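You operate a simulated robot arm through the tools that you are given. There is no shell and no other tool.

You are at the controls of a simulated robot arm. One attempt, no reset.

Task
Put things in order on the left end of the long bench. At the end: the orange sweet from the left end of the long bench is on the silver small steel plate; the yellow mould is on the closed white carton; the beige coin roll (marked "TEN") from the left end of the long bench stands where the silver ribbed tumbler stood; the silver ribbed tumbler from the left end of the long bench stands where the beige packet stood; the beige packet from the left end of the long bench stands on top of the white pad; whatever was shut is shut again. Leave all else as you found it, and nothing knocked over. Set down upright: yellow mould.
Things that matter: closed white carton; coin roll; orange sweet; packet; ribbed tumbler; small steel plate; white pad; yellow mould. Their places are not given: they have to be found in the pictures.

Only the result counts: the job must be done as asked and must still hold three seconds after the hand-in. Knocking over, shifting, dropping, spilling or breaking anything else fails it.

Robot
A 6-joint arm with a two-finger parallel gripper, fixed in place. Base frame: the origin is at the foot of the arm, x ahead of it, y to its left, z up; the work surface is at about z = 0.864. Lengths are in m, angles in degrees, forces in N, time in s.
With the tool pointing down near the work surface it reaches from about 0.36 to 0.76 m from the base axis. Its first joint turns from -66.0 to 66.0 degrees. Payload 2.45 kg.
Tool frame: the origin (TCP) lies between the finger pads and is the grasp point; the fingertips stand 0.024 m ahead of it; z points along the fingers, y is the line along which they close. The gripper opens to 0.068 m. The fingers are 0.017 m wide and 0.01 m thick; the gripper's body (0.04 by 0.07 m) begins 0.041 m behind the TCP.
Orientation is that of the tool frame in the base frame, as a unit quaternion [w, x, y, z]. With the fingers straight down and closing along the base's y, the tool's x points along the base's -x, its y along +y and its z along -z.

Tools
- The arm moves only by the tool apply_moves. Its argument "rows" is a list of rows, each a list of 7 numbers: the shift along the tool's x, y, z in units of 500 mm (1.0 is 500 mm), then the turn, a rotation vector about the tool's x, y, z in units of 45 degrees (1.0 is 45 degrees), then the finger opening in m, from 0 to 0.068. In form: [[x, y, z, wx, wy, wz, gripper], ...]. A call has 1 to 20 rows; each row is the pose to reach, as a shift and turn from the pose commanded when the call began, along the tool's axes at that moment. A call with a number of a shift or a turn outside -1 to 1 is refused whole. Each row takes 0.2 s and may step no farther than 0.05 m and 8.6 degrees from the row before; otherwise, or with a gripper value out of range, the whole call is refused. Where a pose cannot be reached the arm comes as near as it can. A force on the tool above 40 N (or 10 N above the force at the start of the call, whichever is more), or a blocked arm, ends the call early, and 0.2 s more pass. The fingers move at their own pace (about 0.108 m/s each) and stop on an object; they squeeze with about 36 N. The grip force told is the motor's: it shows also when the fingers shut on nothing. Time passes only in rows, and 0.2 s behind the last, so rows that repeat a pose let the fingers close. It gives the time, the measured TCP pose, the force on the tool (base axes), the opening and the grip force at its end, in the units of the frame above (readings bear some noise), with the torque about the TCP (base axes, N m) and any sound that the robot's microphone picked up, and new pictures: "views" is both (left out), scene, wrist or none.
- Cameras (640 x 400 px; columns grow to the right, rows downward): "scene" is fixed at [0.1807, 0.44, 1.4475]; the picture's right is [-0.48, -0.88, 0.00], its down [-0.63, 0.34, -0.70] and it looks along [0.62, -0.33, -0.71] (base axes); focal length 311 px, centre (320, 200). "wrist" rides on the gripper at [0.084, 0.011, -0.075] in the tool frame; the picture's right is [-0.13, 0.99, 0.00], its down [-0.60, -0.08, -0.79] and it looks along [-0.79, -0.10, 0.61] (tool axes); focal length 251 px, centre (320, 200).
- measure_at(camera, pixels): for up to 12 pixels [column, row] of the newest picture of that camera ("zoom" is the newest enlarged one), the place [x, y, z] in the base frame of the surface seen there, good to about 0.002 m. No time passes.
- zoom(camera, box): a new picture of the part [left, top, right, bottom] of that camera's present view, enlarged. No time passes.
- hand_in(): hands the job in; it is judged then, once.

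Unless the task says otherwise, let go and move clear before handing in.

The tools are called after "Request:" as name(argument=value, ...) on one line, values as JSON. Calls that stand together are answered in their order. apply_moves: Moves the arm, as the interface text tells. Its arguments: {"type":"object","properties":{"rows":{"type":"array"},"views":{"type":"string","enum":["both","scene","wrist","none"]}},"required":["rows"]} The other tools are called the same way: measure_at (camera, pixels) gives the place of the surface under pixels of a picture; zoom (camera, box) takes an enlarged picture of a part of a camera's view; hand_in () hands the job in.

At the start:

```text
clock: 0.0
position: [0.4962, -0.0611, 1.1363]
ee_rot: [0.001, 0.0, 1.0, 0.0]
contact_force: [-0.2, -0.5, 0.1]
moment: [0.02, 0.01, 0.01]
grip_width: 0.0679
grasp_force: 0.1
```

scene: 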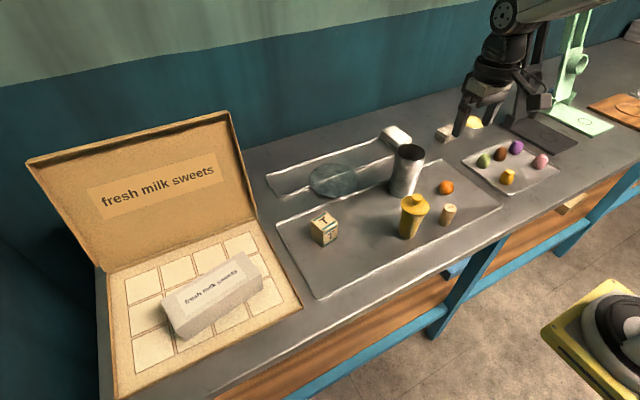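
wrist: 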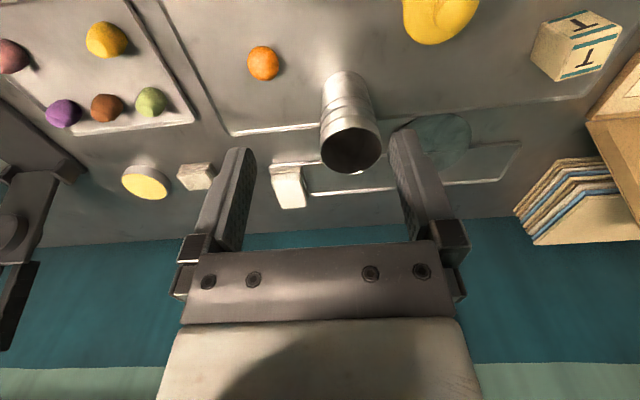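

The first pictures show the tumbler (405,170), the yellow mould (412,215), the packet (324,228), the coin roll (448,214) and the orange sweet (446,187). I'll zoom in to identify everything before moving.

Request:
zoom(camera="scene", box=[260, 110, 420, 210])

Request:
zoom(camera="scene", box=[370, 110, 580, 240])

Request:
zoom(camera="scene", box=[80, 220, 320, 370])

Request:
zoom(camera="scene", box=[280, 170, 480, 295])

Request:
zoom(camera="wrist", box=[100, 0, 640, 240])

```text
4.00 times, centred on (340, 160) of scene
```

zoom: 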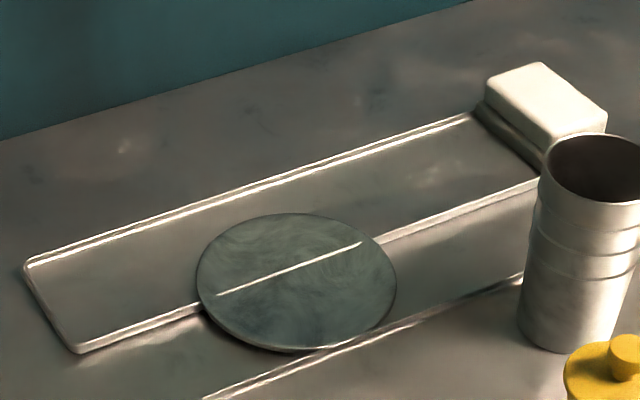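

```text
3.05 times, centred on (475, 175) of scene
```

zoom: 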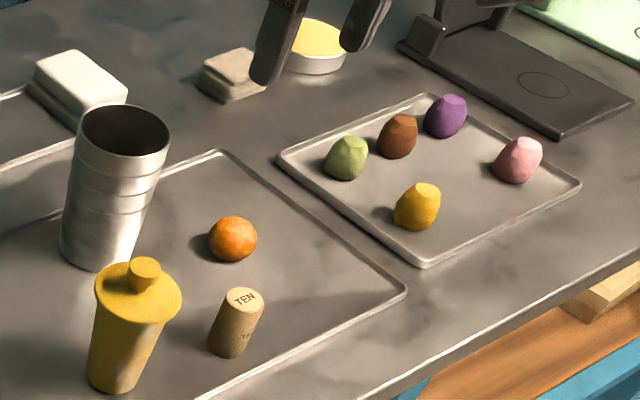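

```text
2.67 times, centred on (200, 295) of scene
```

zoom: 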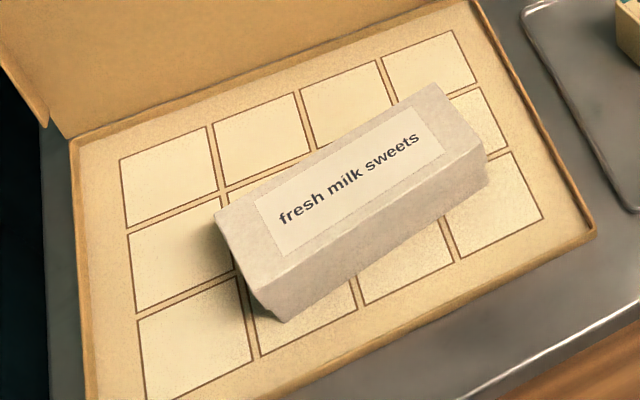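

```text
3.20 times, centred on (380, 232) of scene
```

zoom: 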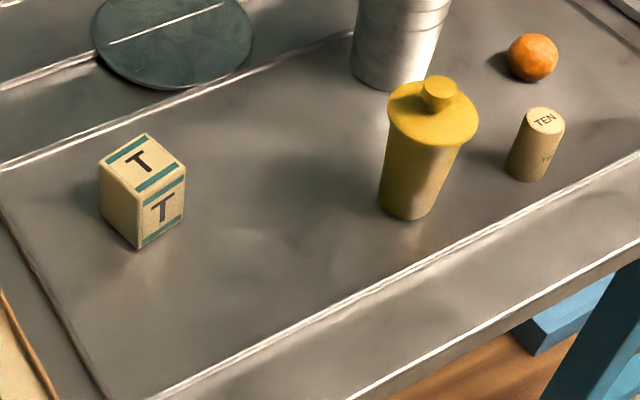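

```text
1.19 times, centred on (370, 120) of wrist
```

zoom: 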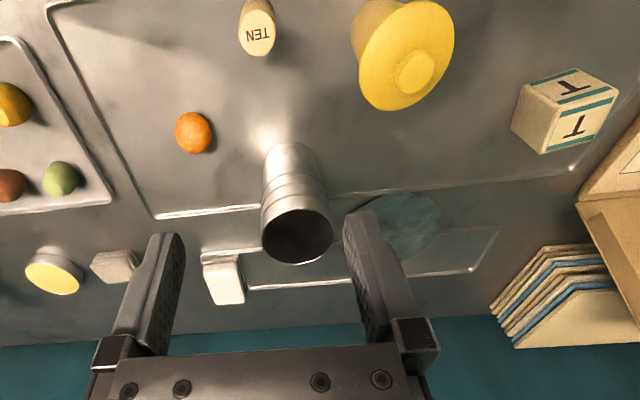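

I need sizes and shapes. The narrow tray, the disc, and the two pale blocks at (395,135) and (445,132) are ambiguous, so I'll measure those.

Request:
measure_at(camera="scene", pixels=[[334, 180], [312, 180], [350, 168], [290, 180], [375, 150], [395, 132], [400, 142], [394, 128], [445, 130], [440, 137], [475, 122], [300, 200]])

Request:
measure_at(camera="scene", pixels=[[446, 187], [448, 208], [447, 222], [414, 196], [410, 232], [408, 152], [400, 190], [324, 218], [316, 232], [330, 235], [508, 177], [510, 165]])

Request:
measure_at(camera="scene", pixels=[[210, 290], [165, 305], [240, 258], [262, 280], [185, 335], [300, 290], [280, 225], [318, 296], [498, 207], [415, 160], [510, 195], [464, 163]])

Request:
zoom(camera="scene", box=[370, 110, 450, 160])

Request:
zoom(camera="wrist", box=[100, 130, 300, 255])

Request:
zoom(camera="wrist", box=[260, 90, 540, 265])

Request:
zoom(camera="scene", box=[440, 60, 640, 185])

```text
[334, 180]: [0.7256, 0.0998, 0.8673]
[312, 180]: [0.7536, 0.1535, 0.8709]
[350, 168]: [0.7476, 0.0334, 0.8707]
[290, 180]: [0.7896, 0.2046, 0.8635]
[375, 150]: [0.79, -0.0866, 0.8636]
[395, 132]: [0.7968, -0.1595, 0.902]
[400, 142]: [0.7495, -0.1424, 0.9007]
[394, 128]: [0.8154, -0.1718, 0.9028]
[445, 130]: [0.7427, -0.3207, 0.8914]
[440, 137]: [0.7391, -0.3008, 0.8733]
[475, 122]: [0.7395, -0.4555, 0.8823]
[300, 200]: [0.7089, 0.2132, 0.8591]
```

```text
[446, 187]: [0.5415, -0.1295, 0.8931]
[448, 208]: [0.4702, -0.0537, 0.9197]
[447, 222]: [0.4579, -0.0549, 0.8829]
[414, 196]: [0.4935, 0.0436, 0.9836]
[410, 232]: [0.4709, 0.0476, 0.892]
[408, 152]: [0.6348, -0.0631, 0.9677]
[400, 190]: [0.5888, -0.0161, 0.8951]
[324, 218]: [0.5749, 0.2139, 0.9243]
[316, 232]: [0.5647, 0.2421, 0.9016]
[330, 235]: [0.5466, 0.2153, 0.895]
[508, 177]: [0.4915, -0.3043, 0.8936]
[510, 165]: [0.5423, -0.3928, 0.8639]
```

```text
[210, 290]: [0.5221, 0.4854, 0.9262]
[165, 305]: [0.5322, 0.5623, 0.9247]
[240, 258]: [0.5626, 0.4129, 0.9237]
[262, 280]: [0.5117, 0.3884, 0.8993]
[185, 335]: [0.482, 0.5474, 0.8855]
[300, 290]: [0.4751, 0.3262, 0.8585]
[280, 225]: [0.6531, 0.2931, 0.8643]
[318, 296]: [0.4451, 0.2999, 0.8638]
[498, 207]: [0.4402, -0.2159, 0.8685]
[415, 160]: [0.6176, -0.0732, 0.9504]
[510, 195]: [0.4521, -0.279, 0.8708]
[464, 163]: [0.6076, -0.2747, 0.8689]
```

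```text
8.00 times, centred on (410, 135) of scene
```

zoom: 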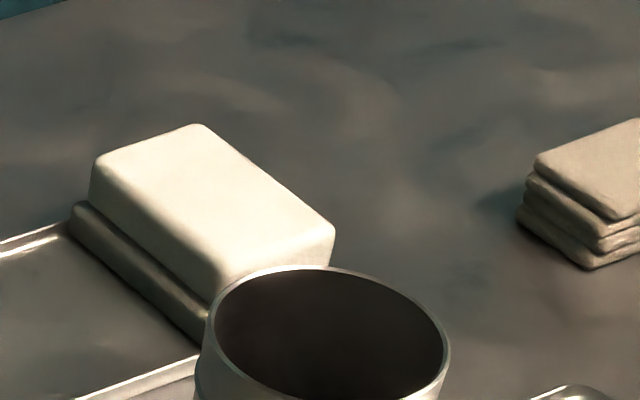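

```text
3.20 times, centred on (200, 192) of wrist
```

zoom: 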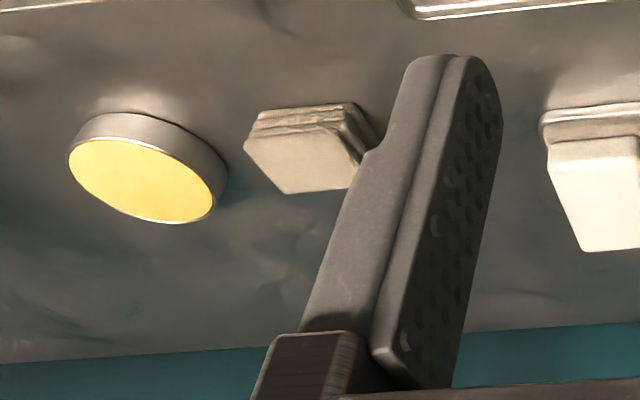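

```text
2.29 times, centred on (400, 178) of wrist
```

zoom: 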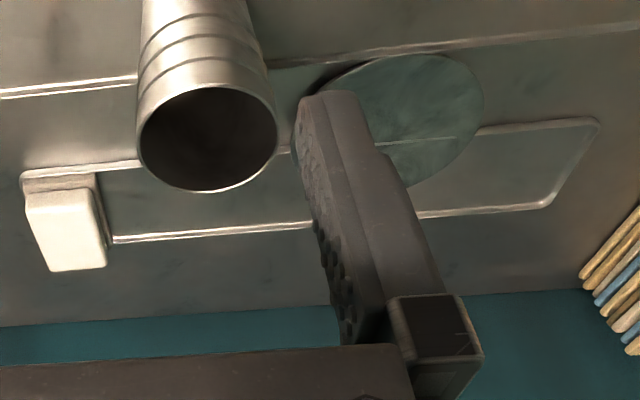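

```text
3.20 times, centred on (540, 122) of scene
```

zoom: 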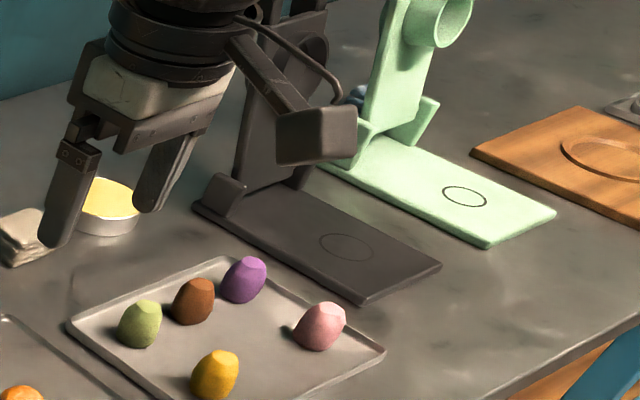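

The round disc at (334,180) reflects the teal wall like polished steel. The white block (395,135) and the folded stack (445,130) are both possible pads. I'll move the wrist camera closer to tell them apart.

Request:
apply_moves(rows=[[-0.04, -0.05, 0.025, 0, 0, 0, 0.068], [-0.08, -0.1, 0.05, 0, 0, 0, 0.068], [-0.12, -0.16, 0.075, 0, 0, 0, 0.068], [-0.16, -0.21, 0.1, 0, 0, 0, 0.068], [-0.2, -0.27, 0.12, 0, 0, 0, 0.068], [-0.22, -0.32, 0.14, 0, 0, 0, 0.068], [-0.22, -0.32, 0.14, 0, 0, 0, 0.068]])

```text
clock: 1.6
position: [0.6068, -0.2208, 1.0641]
ee_rot: [0.0, -0.001, 1.0, 0.0]
contact_force: [-0.7, -0.2, -0.5]
moment: [-0.01, -0.01, 0.01]
grip_width: 0.0679
grasp_force: 0.2
```

scene: 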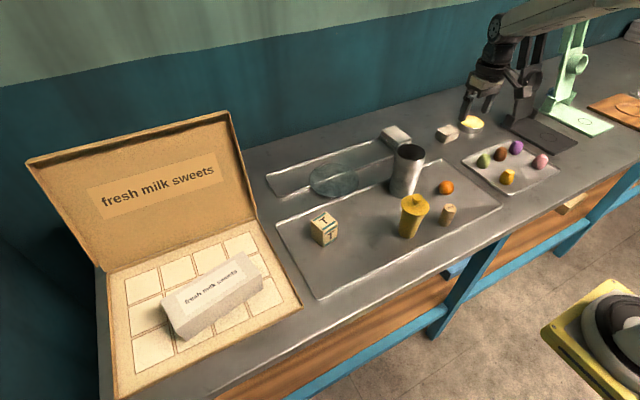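
wrist: 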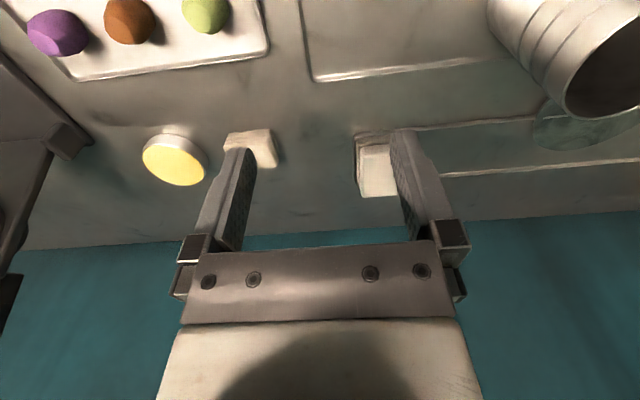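

The white block and the layered stack now show at (375,165) and (250,147) in the wrist view. I'll zoom in on both.

Request:
zoom(camera="wrist", box=[200, 110, 440, 260])

Request:
zoom(camera="scene", box=[370, 90, 530, 190])

Request:
zoom(camera="scene", box=[300, 110, 460, 210])

Request:
measure_at(camera="scene", pixels=[[383, 131], [394, 126], [410, 138], [399, 145], [382, 137], [438, 130], [449, 126], [458, 131], [447, 138], [448, 131], [472, 124], [472, 130]])

```text
2.67 times, centred on (320, 185) of wrist
```

zoom: 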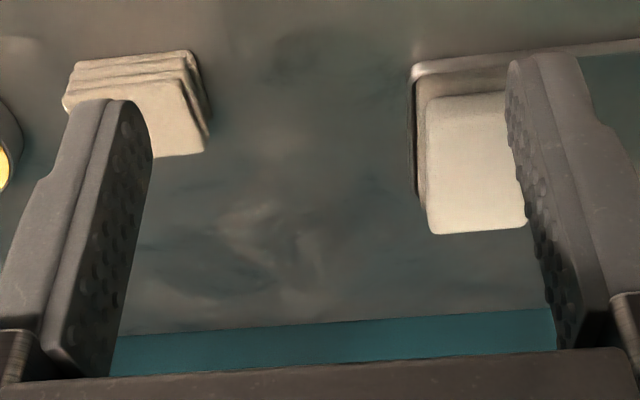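

```text
4.00 times, centred on (450, 140) of scene
```

zoom: 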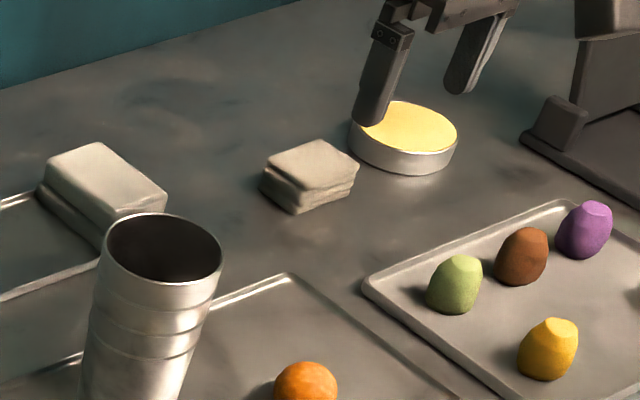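

```text
4.00 times, centred on (380, 160) of scene
```

zoom: 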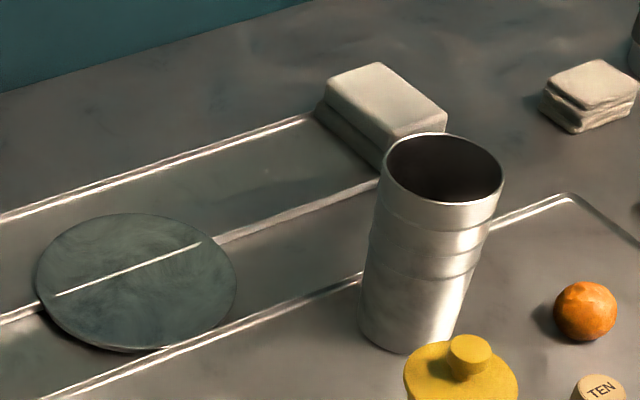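

```text
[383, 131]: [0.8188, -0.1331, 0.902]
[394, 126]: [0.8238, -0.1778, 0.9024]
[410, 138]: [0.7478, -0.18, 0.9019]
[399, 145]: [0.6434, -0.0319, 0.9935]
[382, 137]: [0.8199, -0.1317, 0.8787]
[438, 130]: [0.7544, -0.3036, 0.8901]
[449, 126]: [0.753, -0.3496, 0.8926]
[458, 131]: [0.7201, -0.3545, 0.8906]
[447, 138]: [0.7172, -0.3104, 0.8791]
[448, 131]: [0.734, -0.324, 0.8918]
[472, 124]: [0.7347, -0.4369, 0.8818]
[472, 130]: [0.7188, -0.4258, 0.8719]
```

Both blocks are partly in the arm's shadow here. I'll move over toward the disc, which takes the arm's shadow off them and gives a close look at the disc.

Request:
apply_moves(rows=[[0.02, 0.03, -0.08, 0, 0, 0, 0.068], [0.04, 0.12, -0.1, 0, 0, 0, 0.068], [0.06, 0.21, -0.1, 0, 0, 0, 0.068], [0.06, 0.3, -0.1, 0, 0, 0, 0.068], [0.06, 0.39, -0.1, 0, 0, 0, 0.068], [0.06, 0.48, -0.1, 0, 0, 0, 0.068], [0.06, 0.57, -0.08, 0, 0, 0, 0.068], [0.06, 0.64, -0.02, 0, 0, 0, 0.068], [0.06, 0.64, -0.02, 0, 0, 0, 0.068]])

Request:
zoom(camera="scene", box=[370, 90, 530, 190])

Request:
zoom(camera="wrist", box=[160, 60, 480, 260])

```text
clock: 3.6
position: [0.5783, 0.0988, 1.0727]
ee_rot: [0.001, 0.001, 1.0, 0.0]
contact_force: [-0.1, -1.2, -0.1]
moment: [-0.01, -0.03, 0.01]
grip_width: 0.0679
grasp_force: 0.1
```

scene: 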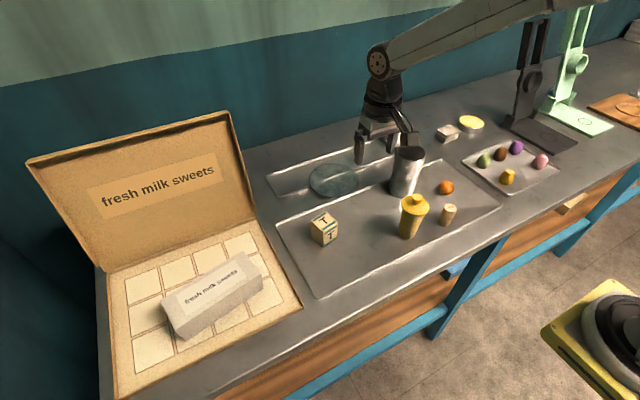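
wrist: 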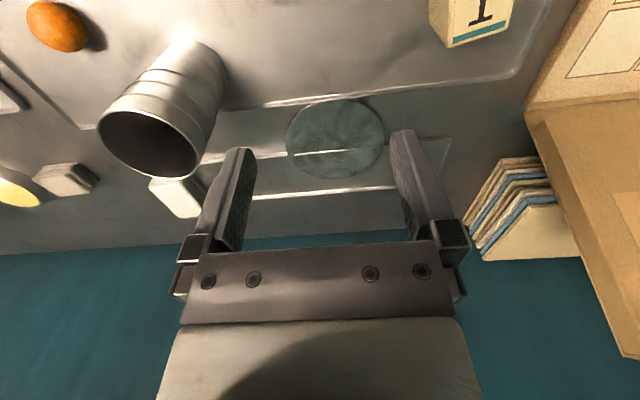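

```text
4.00 times, centred on (450, 140) of scene
```

zoom: 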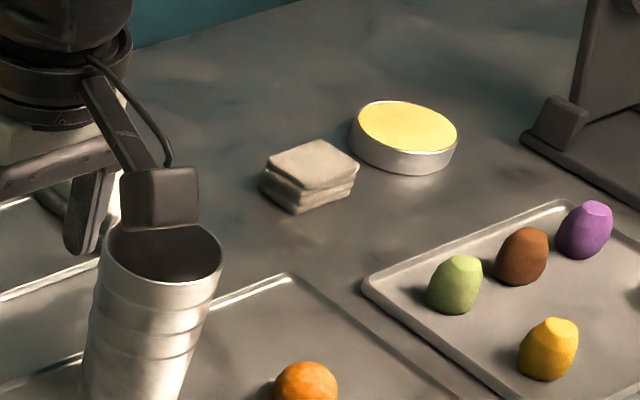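

```text
2.00 times, centred on (320, 160) of wrist
```

zoom: 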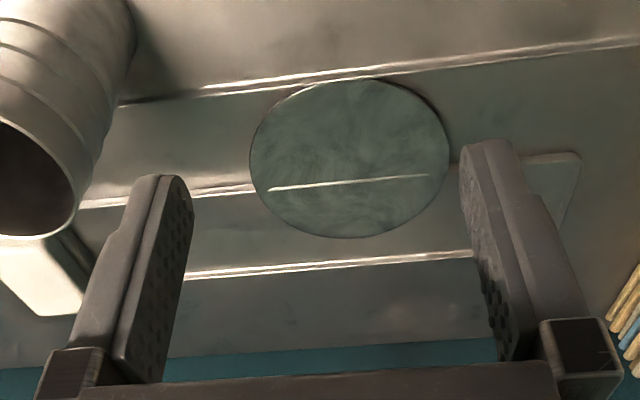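

The disc is an opaque shallow dish, with the tray rim just poking through it, so I take it as the steel plate. Next I'll look closely at the white block and its dark base.

Request:
apply_moves(rows=[[0.0, -0.02, -0.08, 0, 0, 0, 0.068], [0.0, -0.11, -0.1, 0, 0, 0, 0.068], [0.0, -0.2, -0.1, 0, 0, 0, 0.068], [0.0, -0.29, -0.1, 0, 0, 0, 0.068], [0.0, -0.38, -0.1, 0, 0, 0, 0.068], [-0.03, -0.46, -0.09, 0, 0, 0, 0.068], [-0.08, -0.51, -0.03, 0, 0, 0, 0.068], [-0.12, -0.52, 0.05, 0, 0, 0, 0.068], [-0.14, -0.52, 0.12, 0, 0, 0, 0.068], [-0.14, -0.52, 0.12, 0, 0, 0, 0.068]])

Request:
zoom(camera="wrist", box=[200, 60, 440, 210])

```text
clock: 5.8
position: [0.6484, -0.1623, 1.011]
ee_rot: [0.0, -0.001, 1.0, 0.001]
contact_force: [0.4, 0.2, -0.1]
moment: [0.0, -0.01, 0.01]
grip_width: 0.0679
grasp_force: 0.1
```

scene: 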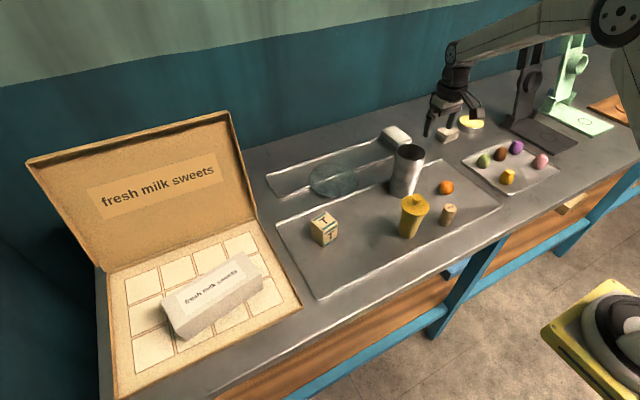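
wrist: 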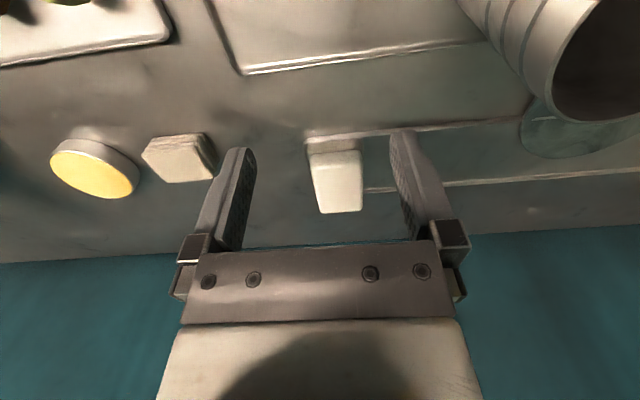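

```text
2.67 times, centred on (320, 135) of wrist
```

zoom: 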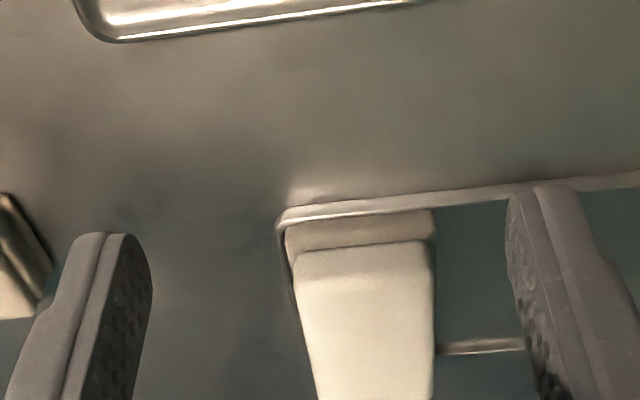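

The block is two layers (the lower slightly larger, the white one on top) sitting in the end of the narrow tray. I'll compare the packet's footprint with both candidates.

Request:
zoom(camera="scene", box=[300, 200, 350, 250])

Request:
zoom(camera="wrist", box=[120, 110, 240, 200])

Request:
measure_at(camera="wrist", pixels=[[310, 156], [360, 152], [362, 206], [322, 212], [335, 180], [318, 145], [145, 150], [150, 181], [205, 183], [200, 160], [180, 170], [352, 145]])

Request:
measure_at(camera="scene", pixels=[[311, 220], [325, 212], [337, 224], [322, 230], [312, 236], [323, 245], [336, 238], [310, 228], [318, 240], [330, 241], [324, 220], [318, 222]])

```text
8.00 times, centred on (325, 225) of scene
```

zoom: 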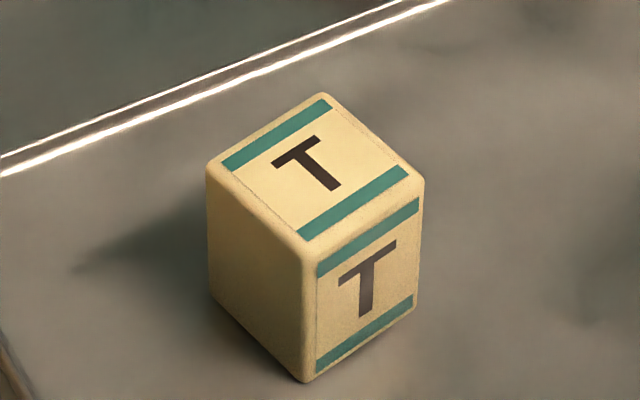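

```text
4.44 times, centred on (180, 155) of wrist
```

zoom: 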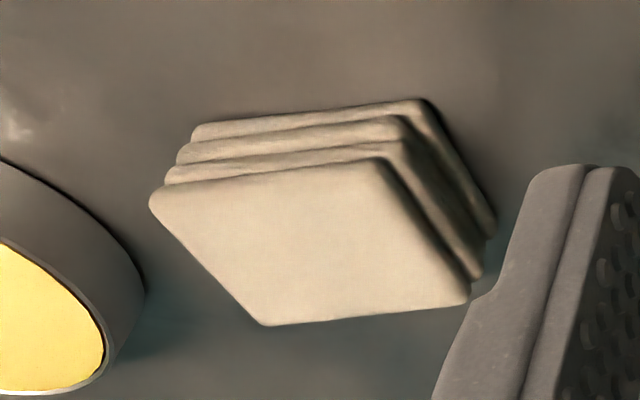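

```text
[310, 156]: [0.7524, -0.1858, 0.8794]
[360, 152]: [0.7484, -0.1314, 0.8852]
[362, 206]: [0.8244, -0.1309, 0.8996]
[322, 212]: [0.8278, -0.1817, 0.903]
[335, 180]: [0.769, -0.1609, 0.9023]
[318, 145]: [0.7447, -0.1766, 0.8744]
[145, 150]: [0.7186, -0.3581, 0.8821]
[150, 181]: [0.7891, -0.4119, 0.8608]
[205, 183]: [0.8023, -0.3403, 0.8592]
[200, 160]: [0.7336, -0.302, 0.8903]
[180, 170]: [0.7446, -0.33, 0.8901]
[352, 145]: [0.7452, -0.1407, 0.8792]
```

```text
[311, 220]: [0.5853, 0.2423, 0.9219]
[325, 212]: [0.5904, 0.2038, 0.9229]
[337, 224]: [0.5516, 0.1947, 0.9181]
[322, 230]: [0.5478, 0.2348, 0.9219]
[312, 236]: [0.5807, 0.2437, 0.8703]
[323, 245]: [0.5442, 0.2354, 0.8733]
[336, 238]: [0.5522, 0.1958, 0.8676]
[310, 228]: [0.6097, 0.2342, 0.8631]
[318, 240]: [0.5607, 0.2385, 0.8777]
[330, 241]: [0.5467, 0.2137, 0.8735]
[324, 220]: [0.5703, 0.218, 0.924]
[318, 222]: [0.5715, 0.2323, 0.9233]
```

The packet is about 0.042 square and 0.058 tall. The white block is the only clearly white pad, with a top of about 0.048 × 0.076 at z 0.902, so I'll use it. Next I'll measure the tumbler, mould, roll and sweet.

Request:
zoom(camera="scene", box=[380, 135, 440, 205])

Request:
measure_at(camera="scene", pixels=[[393, 149], [424, 151], [408, 145], [408, 160], [406, 163], [404, 194], [390, 188], [417, 190], [392, 170], [421, 172], [403, 197], [405, 180]])

Request:
zoom(camera="scene", box=[390, 185, 440, 245])

Request:
measure_at(camera="scene", pixels=[[401, 203], [428, 204], [413, 212], [416, 194], [409, 237], [400, 232], [417, 233], [410, 220], [405, 225], [416, 198], [402, 220], [422, 222]])

Request:
zoom(camera="scene", box=[430, 175, 470, 230])

Request:
measure_at(camera="scene", pixels=[[450, 206], [445, 206], [454, 208], [449, 210], [446, 218], [446, 225], [441, 222], [451, 222], [446, 182], [440, 188], [452, 188], [446, 194]])

```text
5.71 times, centred on (410, 170) of scene
```

zoom: 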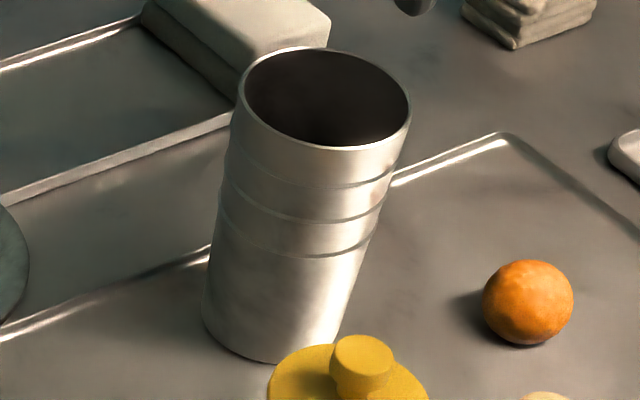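

```text
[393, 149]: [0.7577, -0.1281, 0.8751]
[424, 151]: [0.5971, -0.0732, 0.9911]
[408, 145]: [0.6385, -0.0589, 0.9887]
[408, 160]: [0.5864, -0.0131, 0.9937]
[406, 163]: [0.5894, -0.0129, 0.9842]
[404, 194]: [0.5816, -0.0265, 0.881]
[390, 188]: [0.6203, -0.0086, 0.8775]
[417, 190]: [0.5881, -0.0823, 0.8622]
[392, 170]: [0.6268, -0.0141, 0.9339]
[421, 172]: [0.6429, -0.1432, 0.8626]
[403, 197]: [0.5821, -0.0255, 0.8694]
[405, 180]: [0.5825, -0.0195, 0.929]
```

```text
6.67 times, centred on (415, 215) of scene
```

zoom: 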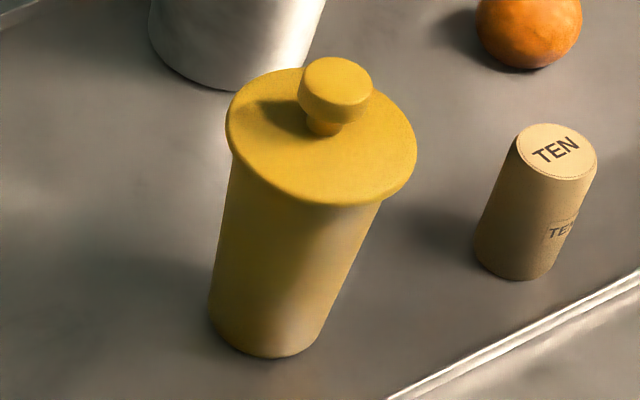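

```text
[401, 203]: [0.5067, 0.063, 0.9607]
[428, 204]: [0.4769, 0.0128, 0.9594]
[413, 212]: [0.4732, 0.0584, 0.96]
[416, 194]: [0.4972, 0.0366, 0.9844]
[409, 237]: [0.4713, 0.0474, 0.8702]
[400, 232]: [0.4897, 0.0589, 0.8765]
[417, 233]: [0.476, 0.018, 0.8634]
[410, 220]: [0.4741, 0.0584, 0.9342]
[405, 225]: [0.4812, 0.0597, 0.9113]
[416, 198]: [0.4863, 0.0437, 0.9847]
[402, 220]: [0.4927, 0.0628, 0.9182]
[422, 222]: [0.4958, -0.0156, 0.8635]
```

```text
7.27 times, centred on (450, 202) of scene
```

zoom: 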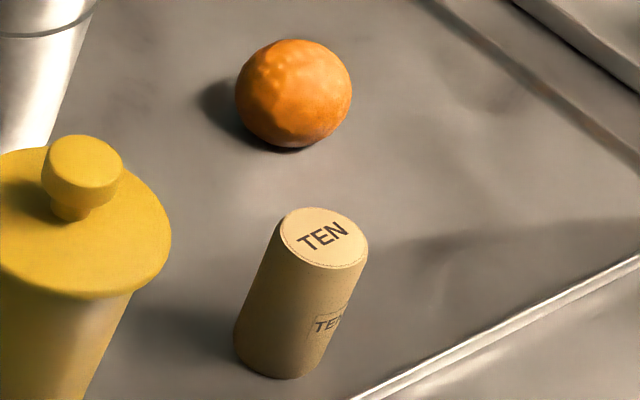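

```text
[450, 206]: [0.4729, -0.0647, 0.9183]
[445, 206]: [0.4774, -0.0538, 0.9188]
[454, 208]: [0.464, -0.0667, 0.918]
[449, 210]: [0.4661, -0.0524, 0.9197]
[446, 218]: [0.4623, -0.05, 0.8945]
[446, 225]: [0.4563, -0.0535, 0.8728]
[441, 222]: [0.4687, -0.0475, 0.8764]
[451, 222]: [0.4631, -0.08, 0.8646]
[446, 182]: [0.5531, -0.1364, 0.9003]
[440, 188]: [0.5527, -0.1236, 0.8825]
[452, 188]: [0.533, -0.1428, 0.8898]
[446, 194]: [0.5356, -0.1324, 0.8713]
```

The tumbler is too wide to grip across (rim about 0.075 across, top at z 0.994), so I'll take it by the wall. First, with empty fingers, I'll test whether a tool tilted outward can reach above the white pad.

Request:
apply_moves(rows=[[-0.04, 0.01, 0, 0, -0.12, 0, 0.068], [-0.09, 0.01, 0, 0, -0.25, 0, 0.068], [-0.14, 0.01, 0.0, 0, -0.36, 0, 0.068], [-0.19, 0.01, 0.02, 0, -0.444, 0, 0.068], [-0.235, 0.01, 0.05, 0, -0.444, 0, 0.068], [-0.268, 0.01, 0.072, 0, -0.444, 0, 0.068], [-0.268, 0.01, 0.072, 0, -0.444, 0, 0.068]])

```text
clock: 7.4
position: [0.7784, -0.157, 0.9801]
ee_rot: [0.173, 0.0, 0.985, 0.001]
contact_force: [-0.1, -0.5, 0.4]
moment: [-0.01, 0.03, 0.01]
grip_width: 0.0679
grasp_force: 0.2
```

scene: 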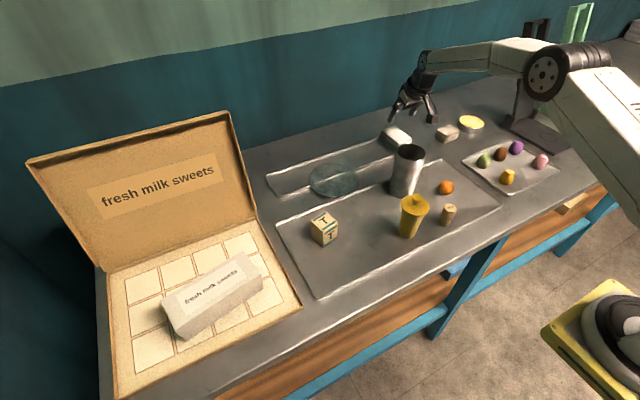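
wrist: 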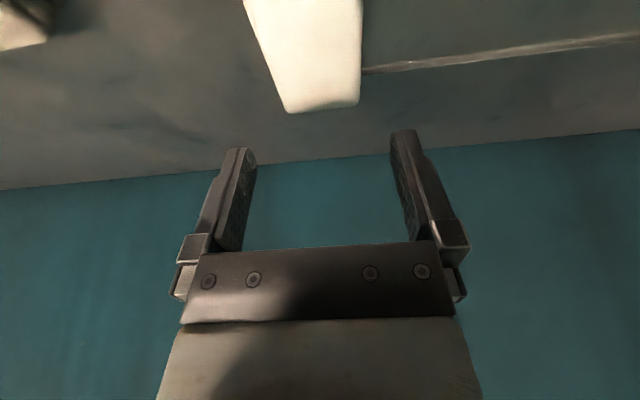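

The tilted pose holds at (0.778,-0.157) over the pad. I'll lower 3 cm to confirm the reach at placing height; the fingertips will stay above z 0.92.

Request:
apply_moves(rows=[[0.0205, 0, 0.0564, 0, 0, 0, 0.068], [0.0205, 0, 0.0564, 0, 0, 0, 0.068], [0.0205, 0, 0.0564, 0, 0, 0, 0.068]], views="none")

```text
clock: 8.2
position: [0.7818, -0.1586, 0.9494]
ee_rot: [0.174, 0.0, 0.985, 0.0]
contact_force: [0.1, 0.3, -0.5]
moment: [-0.01, -0.02, 0.02]
grip_width: 0.0679
grasp_force: 0.0
```

Reach at placing height is confirmed. Now I'll retreat and swing to above the packet at (0.569,0.219), keeping the 20° tilt and adding about 9° of yaw to match the packet's sides.

Request:
apply_moves(rows=[[-0.0342, 0, -0.094, 0, 0, 0, 0.068], [-0.024, 0.03, -0.183, 0, 0, 0, 0.068], [0.0094, 0.1, -0.2376, 0, 0, 0, 0.068], [0.0486, 0.1812, -0.2518, 0, 0, 0, 0.068], [0.0876, 0.2626, -0.266, 0, 0, 0, 0.068], [0.1266, 0.3438, -0.2802, 0, 0, 0, 0.068], [0.1656, 0.4252, -0.2944, 0, 0, 0, 0.068], [0.2048, 0.5064, -0.3086, 0, 0, 0, 0.068], [0.2438, 0.5876, -0.3228, 0, 0, 0, 0.068], [0.2828, 0.669, -0.337, -0.0342, 0, -0.094, 0.068], [0.3218, 0.7502, -0.3512, -0.0684, 0, -0.188, 0.068], [0.3218, 0.7502, -0.3512, -0.0684, 0, -0.188, 0.068]])

```text
clock: 10.8
position: [0.5708, 0.2175, 1.058]
ee_rot: [0.173, -0.078, 0.982, 0.014]
contact_force: [-0.4, 0.6, -0.1]
moment: [-0.01, 0.01, 0.02]
grip_width: 0.0679
grasp_force: 0.1
```

scene: 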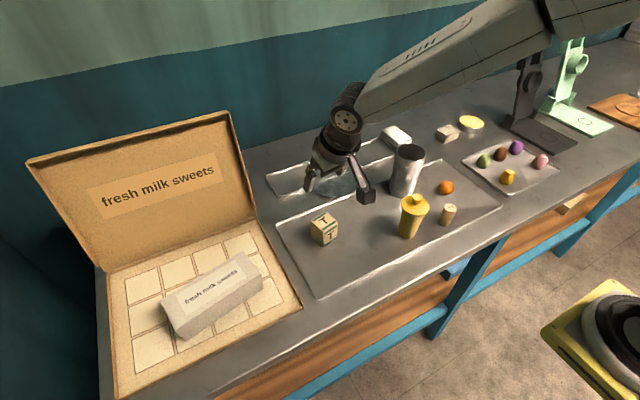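
wrist: 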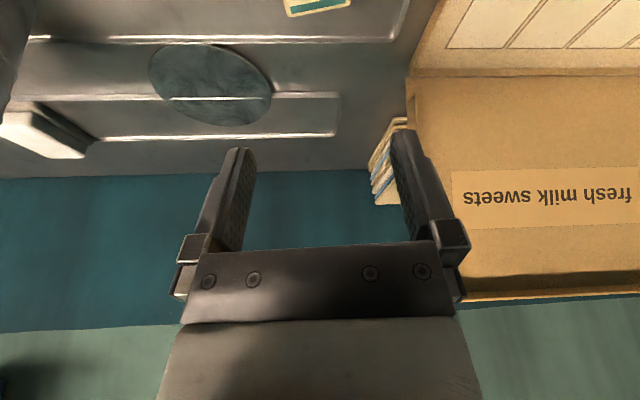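

The commanded pose matches the reading. I'll go straight down around the packet and check before closing.

Request:
apply_moves(rows=[[0.0308, 0, 0.0846, 0, 0, 0, 0.068], [0.0616, 0, 0.1692, 0, 0, 0, 0.068], [0.0889, 0, 0.2444, 0, 0, 0, 0.068], [0.1076, 0, 0.2957, 0, 0, 0, 0.068], [0.1076, 0, 0.2957, 0, 0, 0, 0.068]])

Request:
zoom(camera="scene", box=[280, 170, 400, 260])

```text
clock: 12.0
position: [0.5721, 0.2207, 0.9044]
ee_rot: [0.173, -0.078, 0.982, 0.014]
contact_force: [0.0, 0.1, 0.2]
moment: [-0.01, 0.0, 0.02]
grip_width: 0.0682
grasp_force: 0.0
```

scene: 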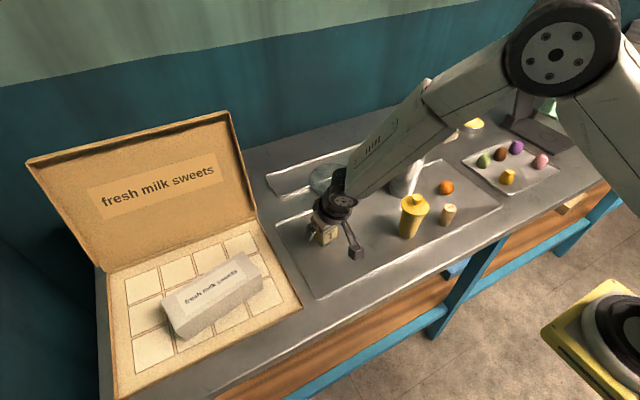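
wrist: 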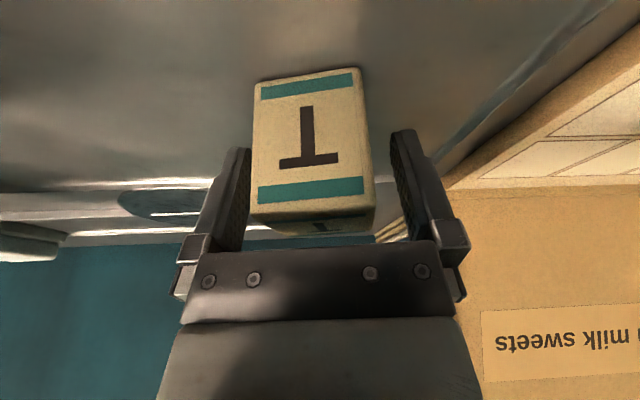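

```text
4.44 times, centred on (340, 215) of scene
```

zoom: 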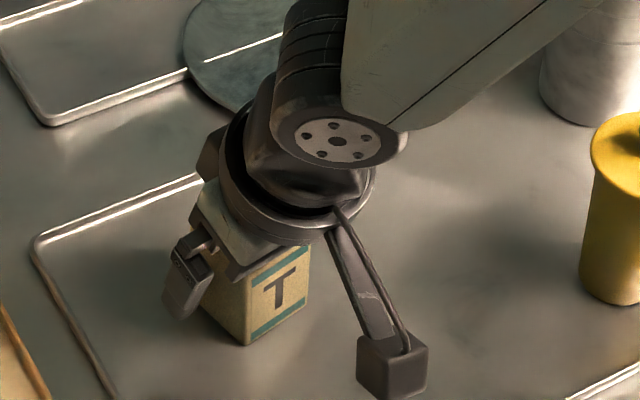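

The packet sits between the fingers, spanning columns 250–370. I'll close on it and lift a little.

Request:
apply_moves(rows=[[0, 0, 0, 0, 0, 0, 0.03], [0, 0, 0, 0, 0, 0, 0.03], [0, 0, 0, 0, 0, 0, 0.03], [-0.0137, 0, -0.0376, 0, 0, 0, 0.03], [-0.0342, 0, -0.094, 0, 0, 0, 0.03], [-0.0342, 0, -0.094, 0, 0, 0, 0.03]])

```text
clock: 13.4
position: [0.5693, 0.2203, 0.9537]
ee_rot: [0.173, -0.078, 0.982, 0.014]
contact_force: [-1.4, -0.2, -1.6]
moment: [0.02, 0.0, -0.01]
grip_width: 0.045
grasp_force: 35.7
```

scene: 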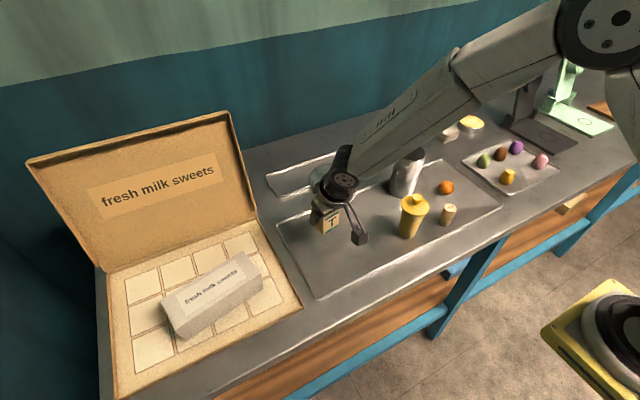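
wrist: 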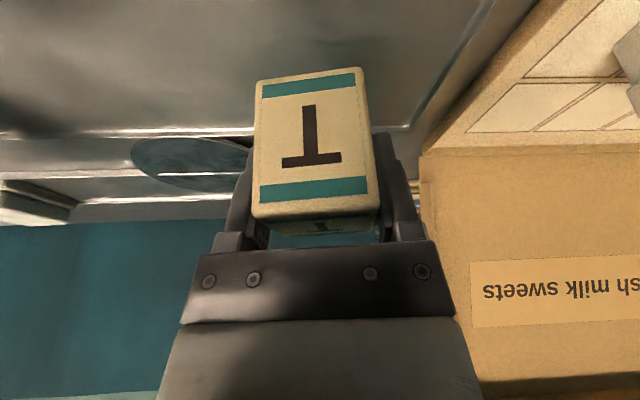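

The packet is held at 0.045 opening. I'll lift it well clear and carry it to above the white pad, turning the yaw back to zero.

Request:
apply_moves(rows=[[-0.0308, 0, -0.0846, 0, 0, 0, 0.03], [-0.0616, 0, -0.1692, 0, 0, 0, 0.03], [-0.0889, 0, -0.2444, 0, 0, 0, 0.03], [-0.1171, -0.0807, -0.2341, 0, 0, 0, 0.03], [-0.1453, -0.1614, -0.2239, 0, 0, 0, 0.03], [-0.1736, -0.2421, -0.2136, 0, 0, 0, 0.03], [-0.2018, -0.3228, -0.2034, 0, 0, 0, 0.03], [-0.23, -0.4035, -0.1931, 0, 0, 0, 0.03], [-0.2582, -0.4842, -0.1828, 0, 0, 0, 0.03], [-0.2864, -0.5649, -0.1726, 0, 0, 0, 0.03], [-0.3147, -0.6456, -0.1623, 0.0228, 0, 0.0627, 0.03], [-0.3429, -0.7263, -0.1521, 0.0456, 0, 0.1253, 0.03], [-0.3711, -0.807, -0.1418, 0.0684, 0, 0.188, 0.03], [-0.3711, -0.807, -0.1418, 0.0684, 0, 0.188, 0.03]])

```text
clock: 16.4
position: [0.7814, -0.1551, 1.0829]
ee_rot: [0.173, 0.001, 0.985, 0.0]
contact_force: [-0.7, -0.5, -0.6]
moment: [0.0, 0.04, 0.03]
grip_width: 0.0447
grasp_force: 35.6
```

scene: 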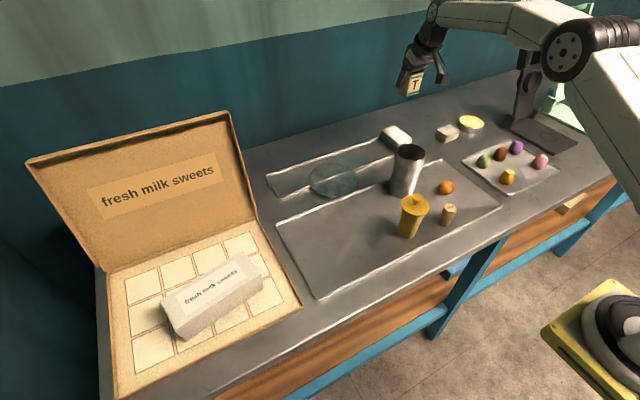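
wrist: 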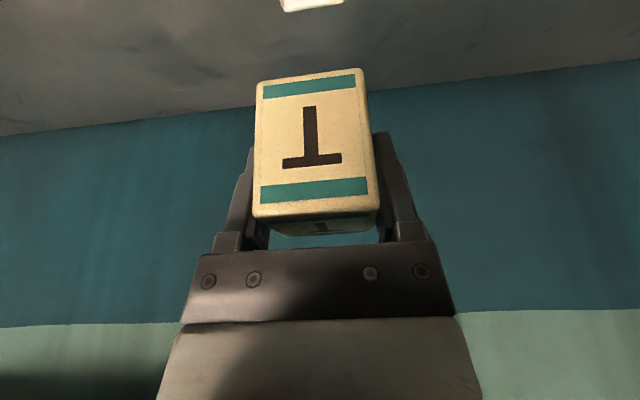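

The packet is now above the pad. I'll measure the packet's lower edge relative to the tool and look at the unshadowed blocks again.

Request:
zoom(camera="scene", box=[370, 60, 490, 150])

Request:
measure_at(camera="zoom", pixels=[[160, 165], [200, 175], [240, 180], [165, 140], [250, 100], [60, 350], [130, 340], [200, 400], [90, 360], [230, 390], [390, 370], [420, 380]])

```text
4.44 times, centred on (430, 105) of scene
```

zoom: 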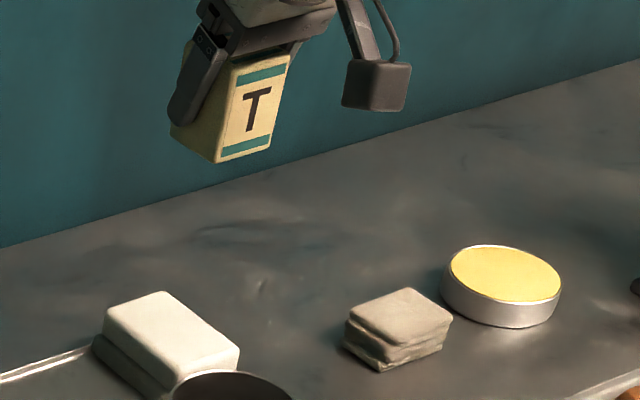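

```text
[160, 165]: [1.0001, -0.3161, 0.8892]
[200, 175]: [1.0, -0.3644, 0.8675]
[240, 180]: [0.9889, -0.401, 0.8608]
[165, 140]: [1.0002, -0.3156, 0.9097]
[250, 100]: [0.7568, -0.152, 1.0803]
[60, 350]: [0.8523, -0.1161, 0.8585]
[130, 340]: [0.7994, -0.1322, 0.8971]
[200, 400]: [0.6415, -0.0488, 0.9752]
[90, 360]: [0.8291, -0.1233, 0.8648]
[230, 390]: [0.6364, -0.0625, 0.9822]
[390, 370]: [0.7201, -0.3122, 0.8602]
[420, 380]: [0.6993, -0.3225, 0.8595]
```

The white block is clearly brighter than the beige stack, so I'm going with the block. I'll measure the packet's lower edge.

Request:
measure_at(camera="zoom", pixels=[[218, 157], [240, 154], [266, 147], [245, 145], [232, 75], [286, 62], [262, 65], [190, 130], [205, 145]])

```text
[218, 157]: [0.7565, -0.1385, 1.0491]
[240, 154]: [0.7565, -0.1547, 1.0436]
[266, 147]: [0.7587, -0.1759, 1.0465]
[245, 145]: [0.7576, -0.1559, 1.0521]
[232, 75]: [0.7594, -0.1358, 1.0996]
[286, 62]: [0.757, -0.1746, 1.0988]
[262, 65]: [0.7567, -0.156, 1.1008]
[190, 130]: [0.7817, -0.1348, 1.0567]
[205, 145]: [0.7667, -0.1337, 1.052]
```

The packet is upright, with its front face at x 0.757 and its bottom 0.040 below the TCP. I'll lower to just above the pad.

Request:
apply_moves(rows=[[0.0308, 0, 0.0846, 0, 0, 0, 0.03], [0.0616, 0, 0.1692, 0, 0, 0, 0.03], [0.0821, 0, 0.2256, 0, 0, 0, 0.03], [0.0937, 0, 0.2576, 0, 0, 0, 0.03], [0.0937, 0, 0.2576, 0, 0, 0, 0.03]])

Request:
zoom(camera="scene", box=[360, 90, 460, 165])

```text
clock: 17.6
position: [0.7773, -0.1563, 0.9448]
ee_rot: [0.173, 0.001, 0.985, 0.0]
contact_force: [0.0, 0.9, -2.1]
moment: [-0.02, -0.05, 0.03]
grip_width: 0.0445
grasp_force: 35.9
```

scene: 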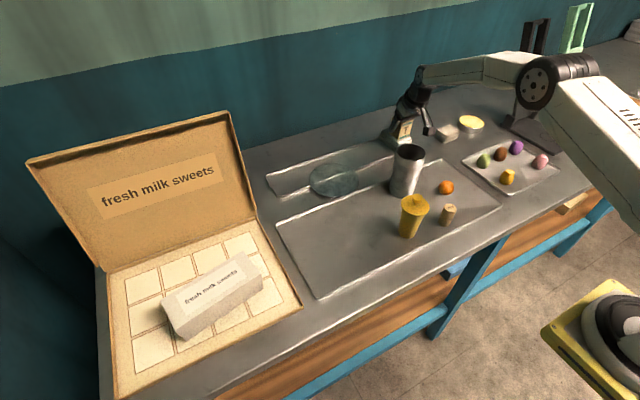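
wrist: 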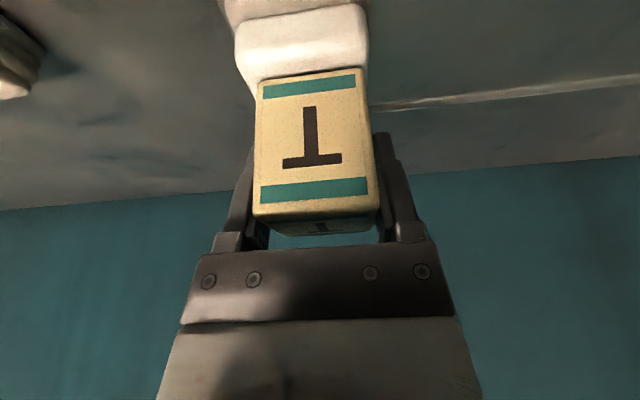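

```text
5.33 times, centred on (410, 128) of scene
```

zoom: 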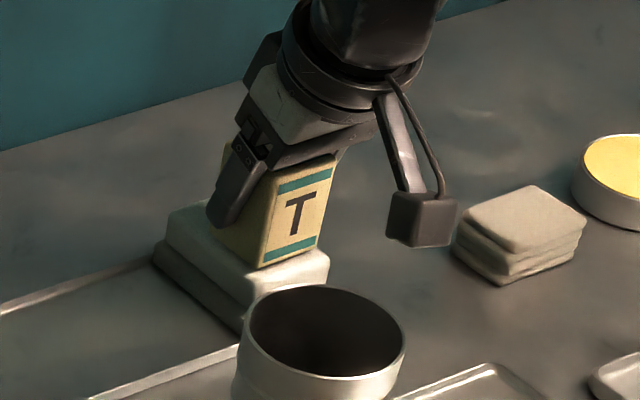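

The packet hovers just over the pad. I'll lower a few millimetres until contact force shows, nudging 2 mm toward −y to centre it.

Request:
apply_moves(rows=[[0.0, -0.004, 0, 0, 0, 0, 0.03], [0.0014, -0.004, 0.0038, 0, 0, 0, 0.03], [0.0021, -0.004, 0.0056, 0, 0, 0, 0.03], [0.0027, -0.004, 0.0075, 0, 0, 0, 0.03]], views="none")

```text
clock: 18.6
position: [0.7806, -0.1569, 0.942]
ee_rot: [0.174, 0.0, 0.985, 0.001]
contact_force: [-1.8, -0.4, 1.8]
moment: [-0.05, 0.03, -0.04]
grip_width: 0.0445
grasp_force: 36.1
```

The vertical force moved from −2.1 to +1.8 N, so it is just touching. I'll lower another 1–2 mm to confirm.

Request:
apply_moves(rows=[[0.0007, 0, 0.0019, 0, 0, 0, 0.03], [0.0007, 0, 0.0019, 0, 0, 0, 0.03]], views="both")

Request:
zoom(camera="scene", box=[380, 110, 430, 150])

```text
clock: 19.2
position: [0.7815, -0.1581, 0.9417]
ee_rot: [0.176, -0.002, 0.984, 0.0]
contact_force: [-2.0, -0.5, 11.4]
moment: [-0.12, 0.2, 0.03]
grip_width: 0.0445
grasp_force: 35.7
```

scene: 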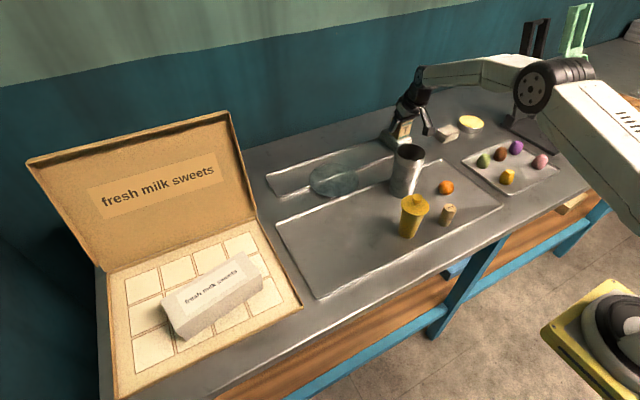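
wrist: 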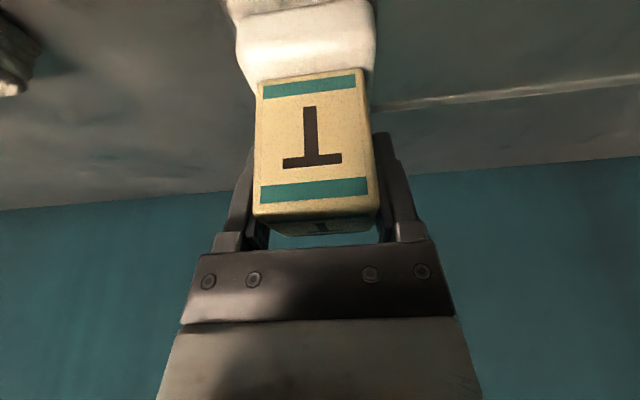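

```text
10.00 times, centred on (405, 130) of scene
```

zoom: 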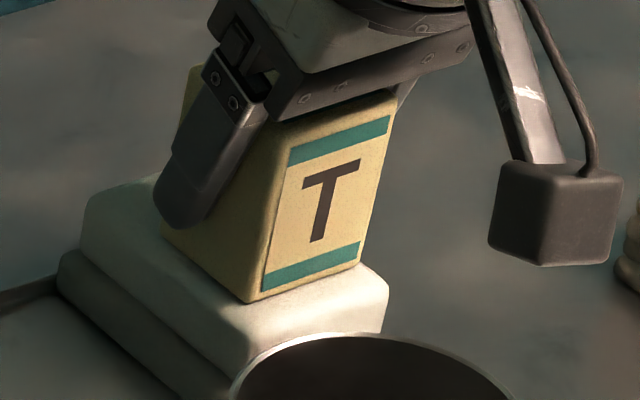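

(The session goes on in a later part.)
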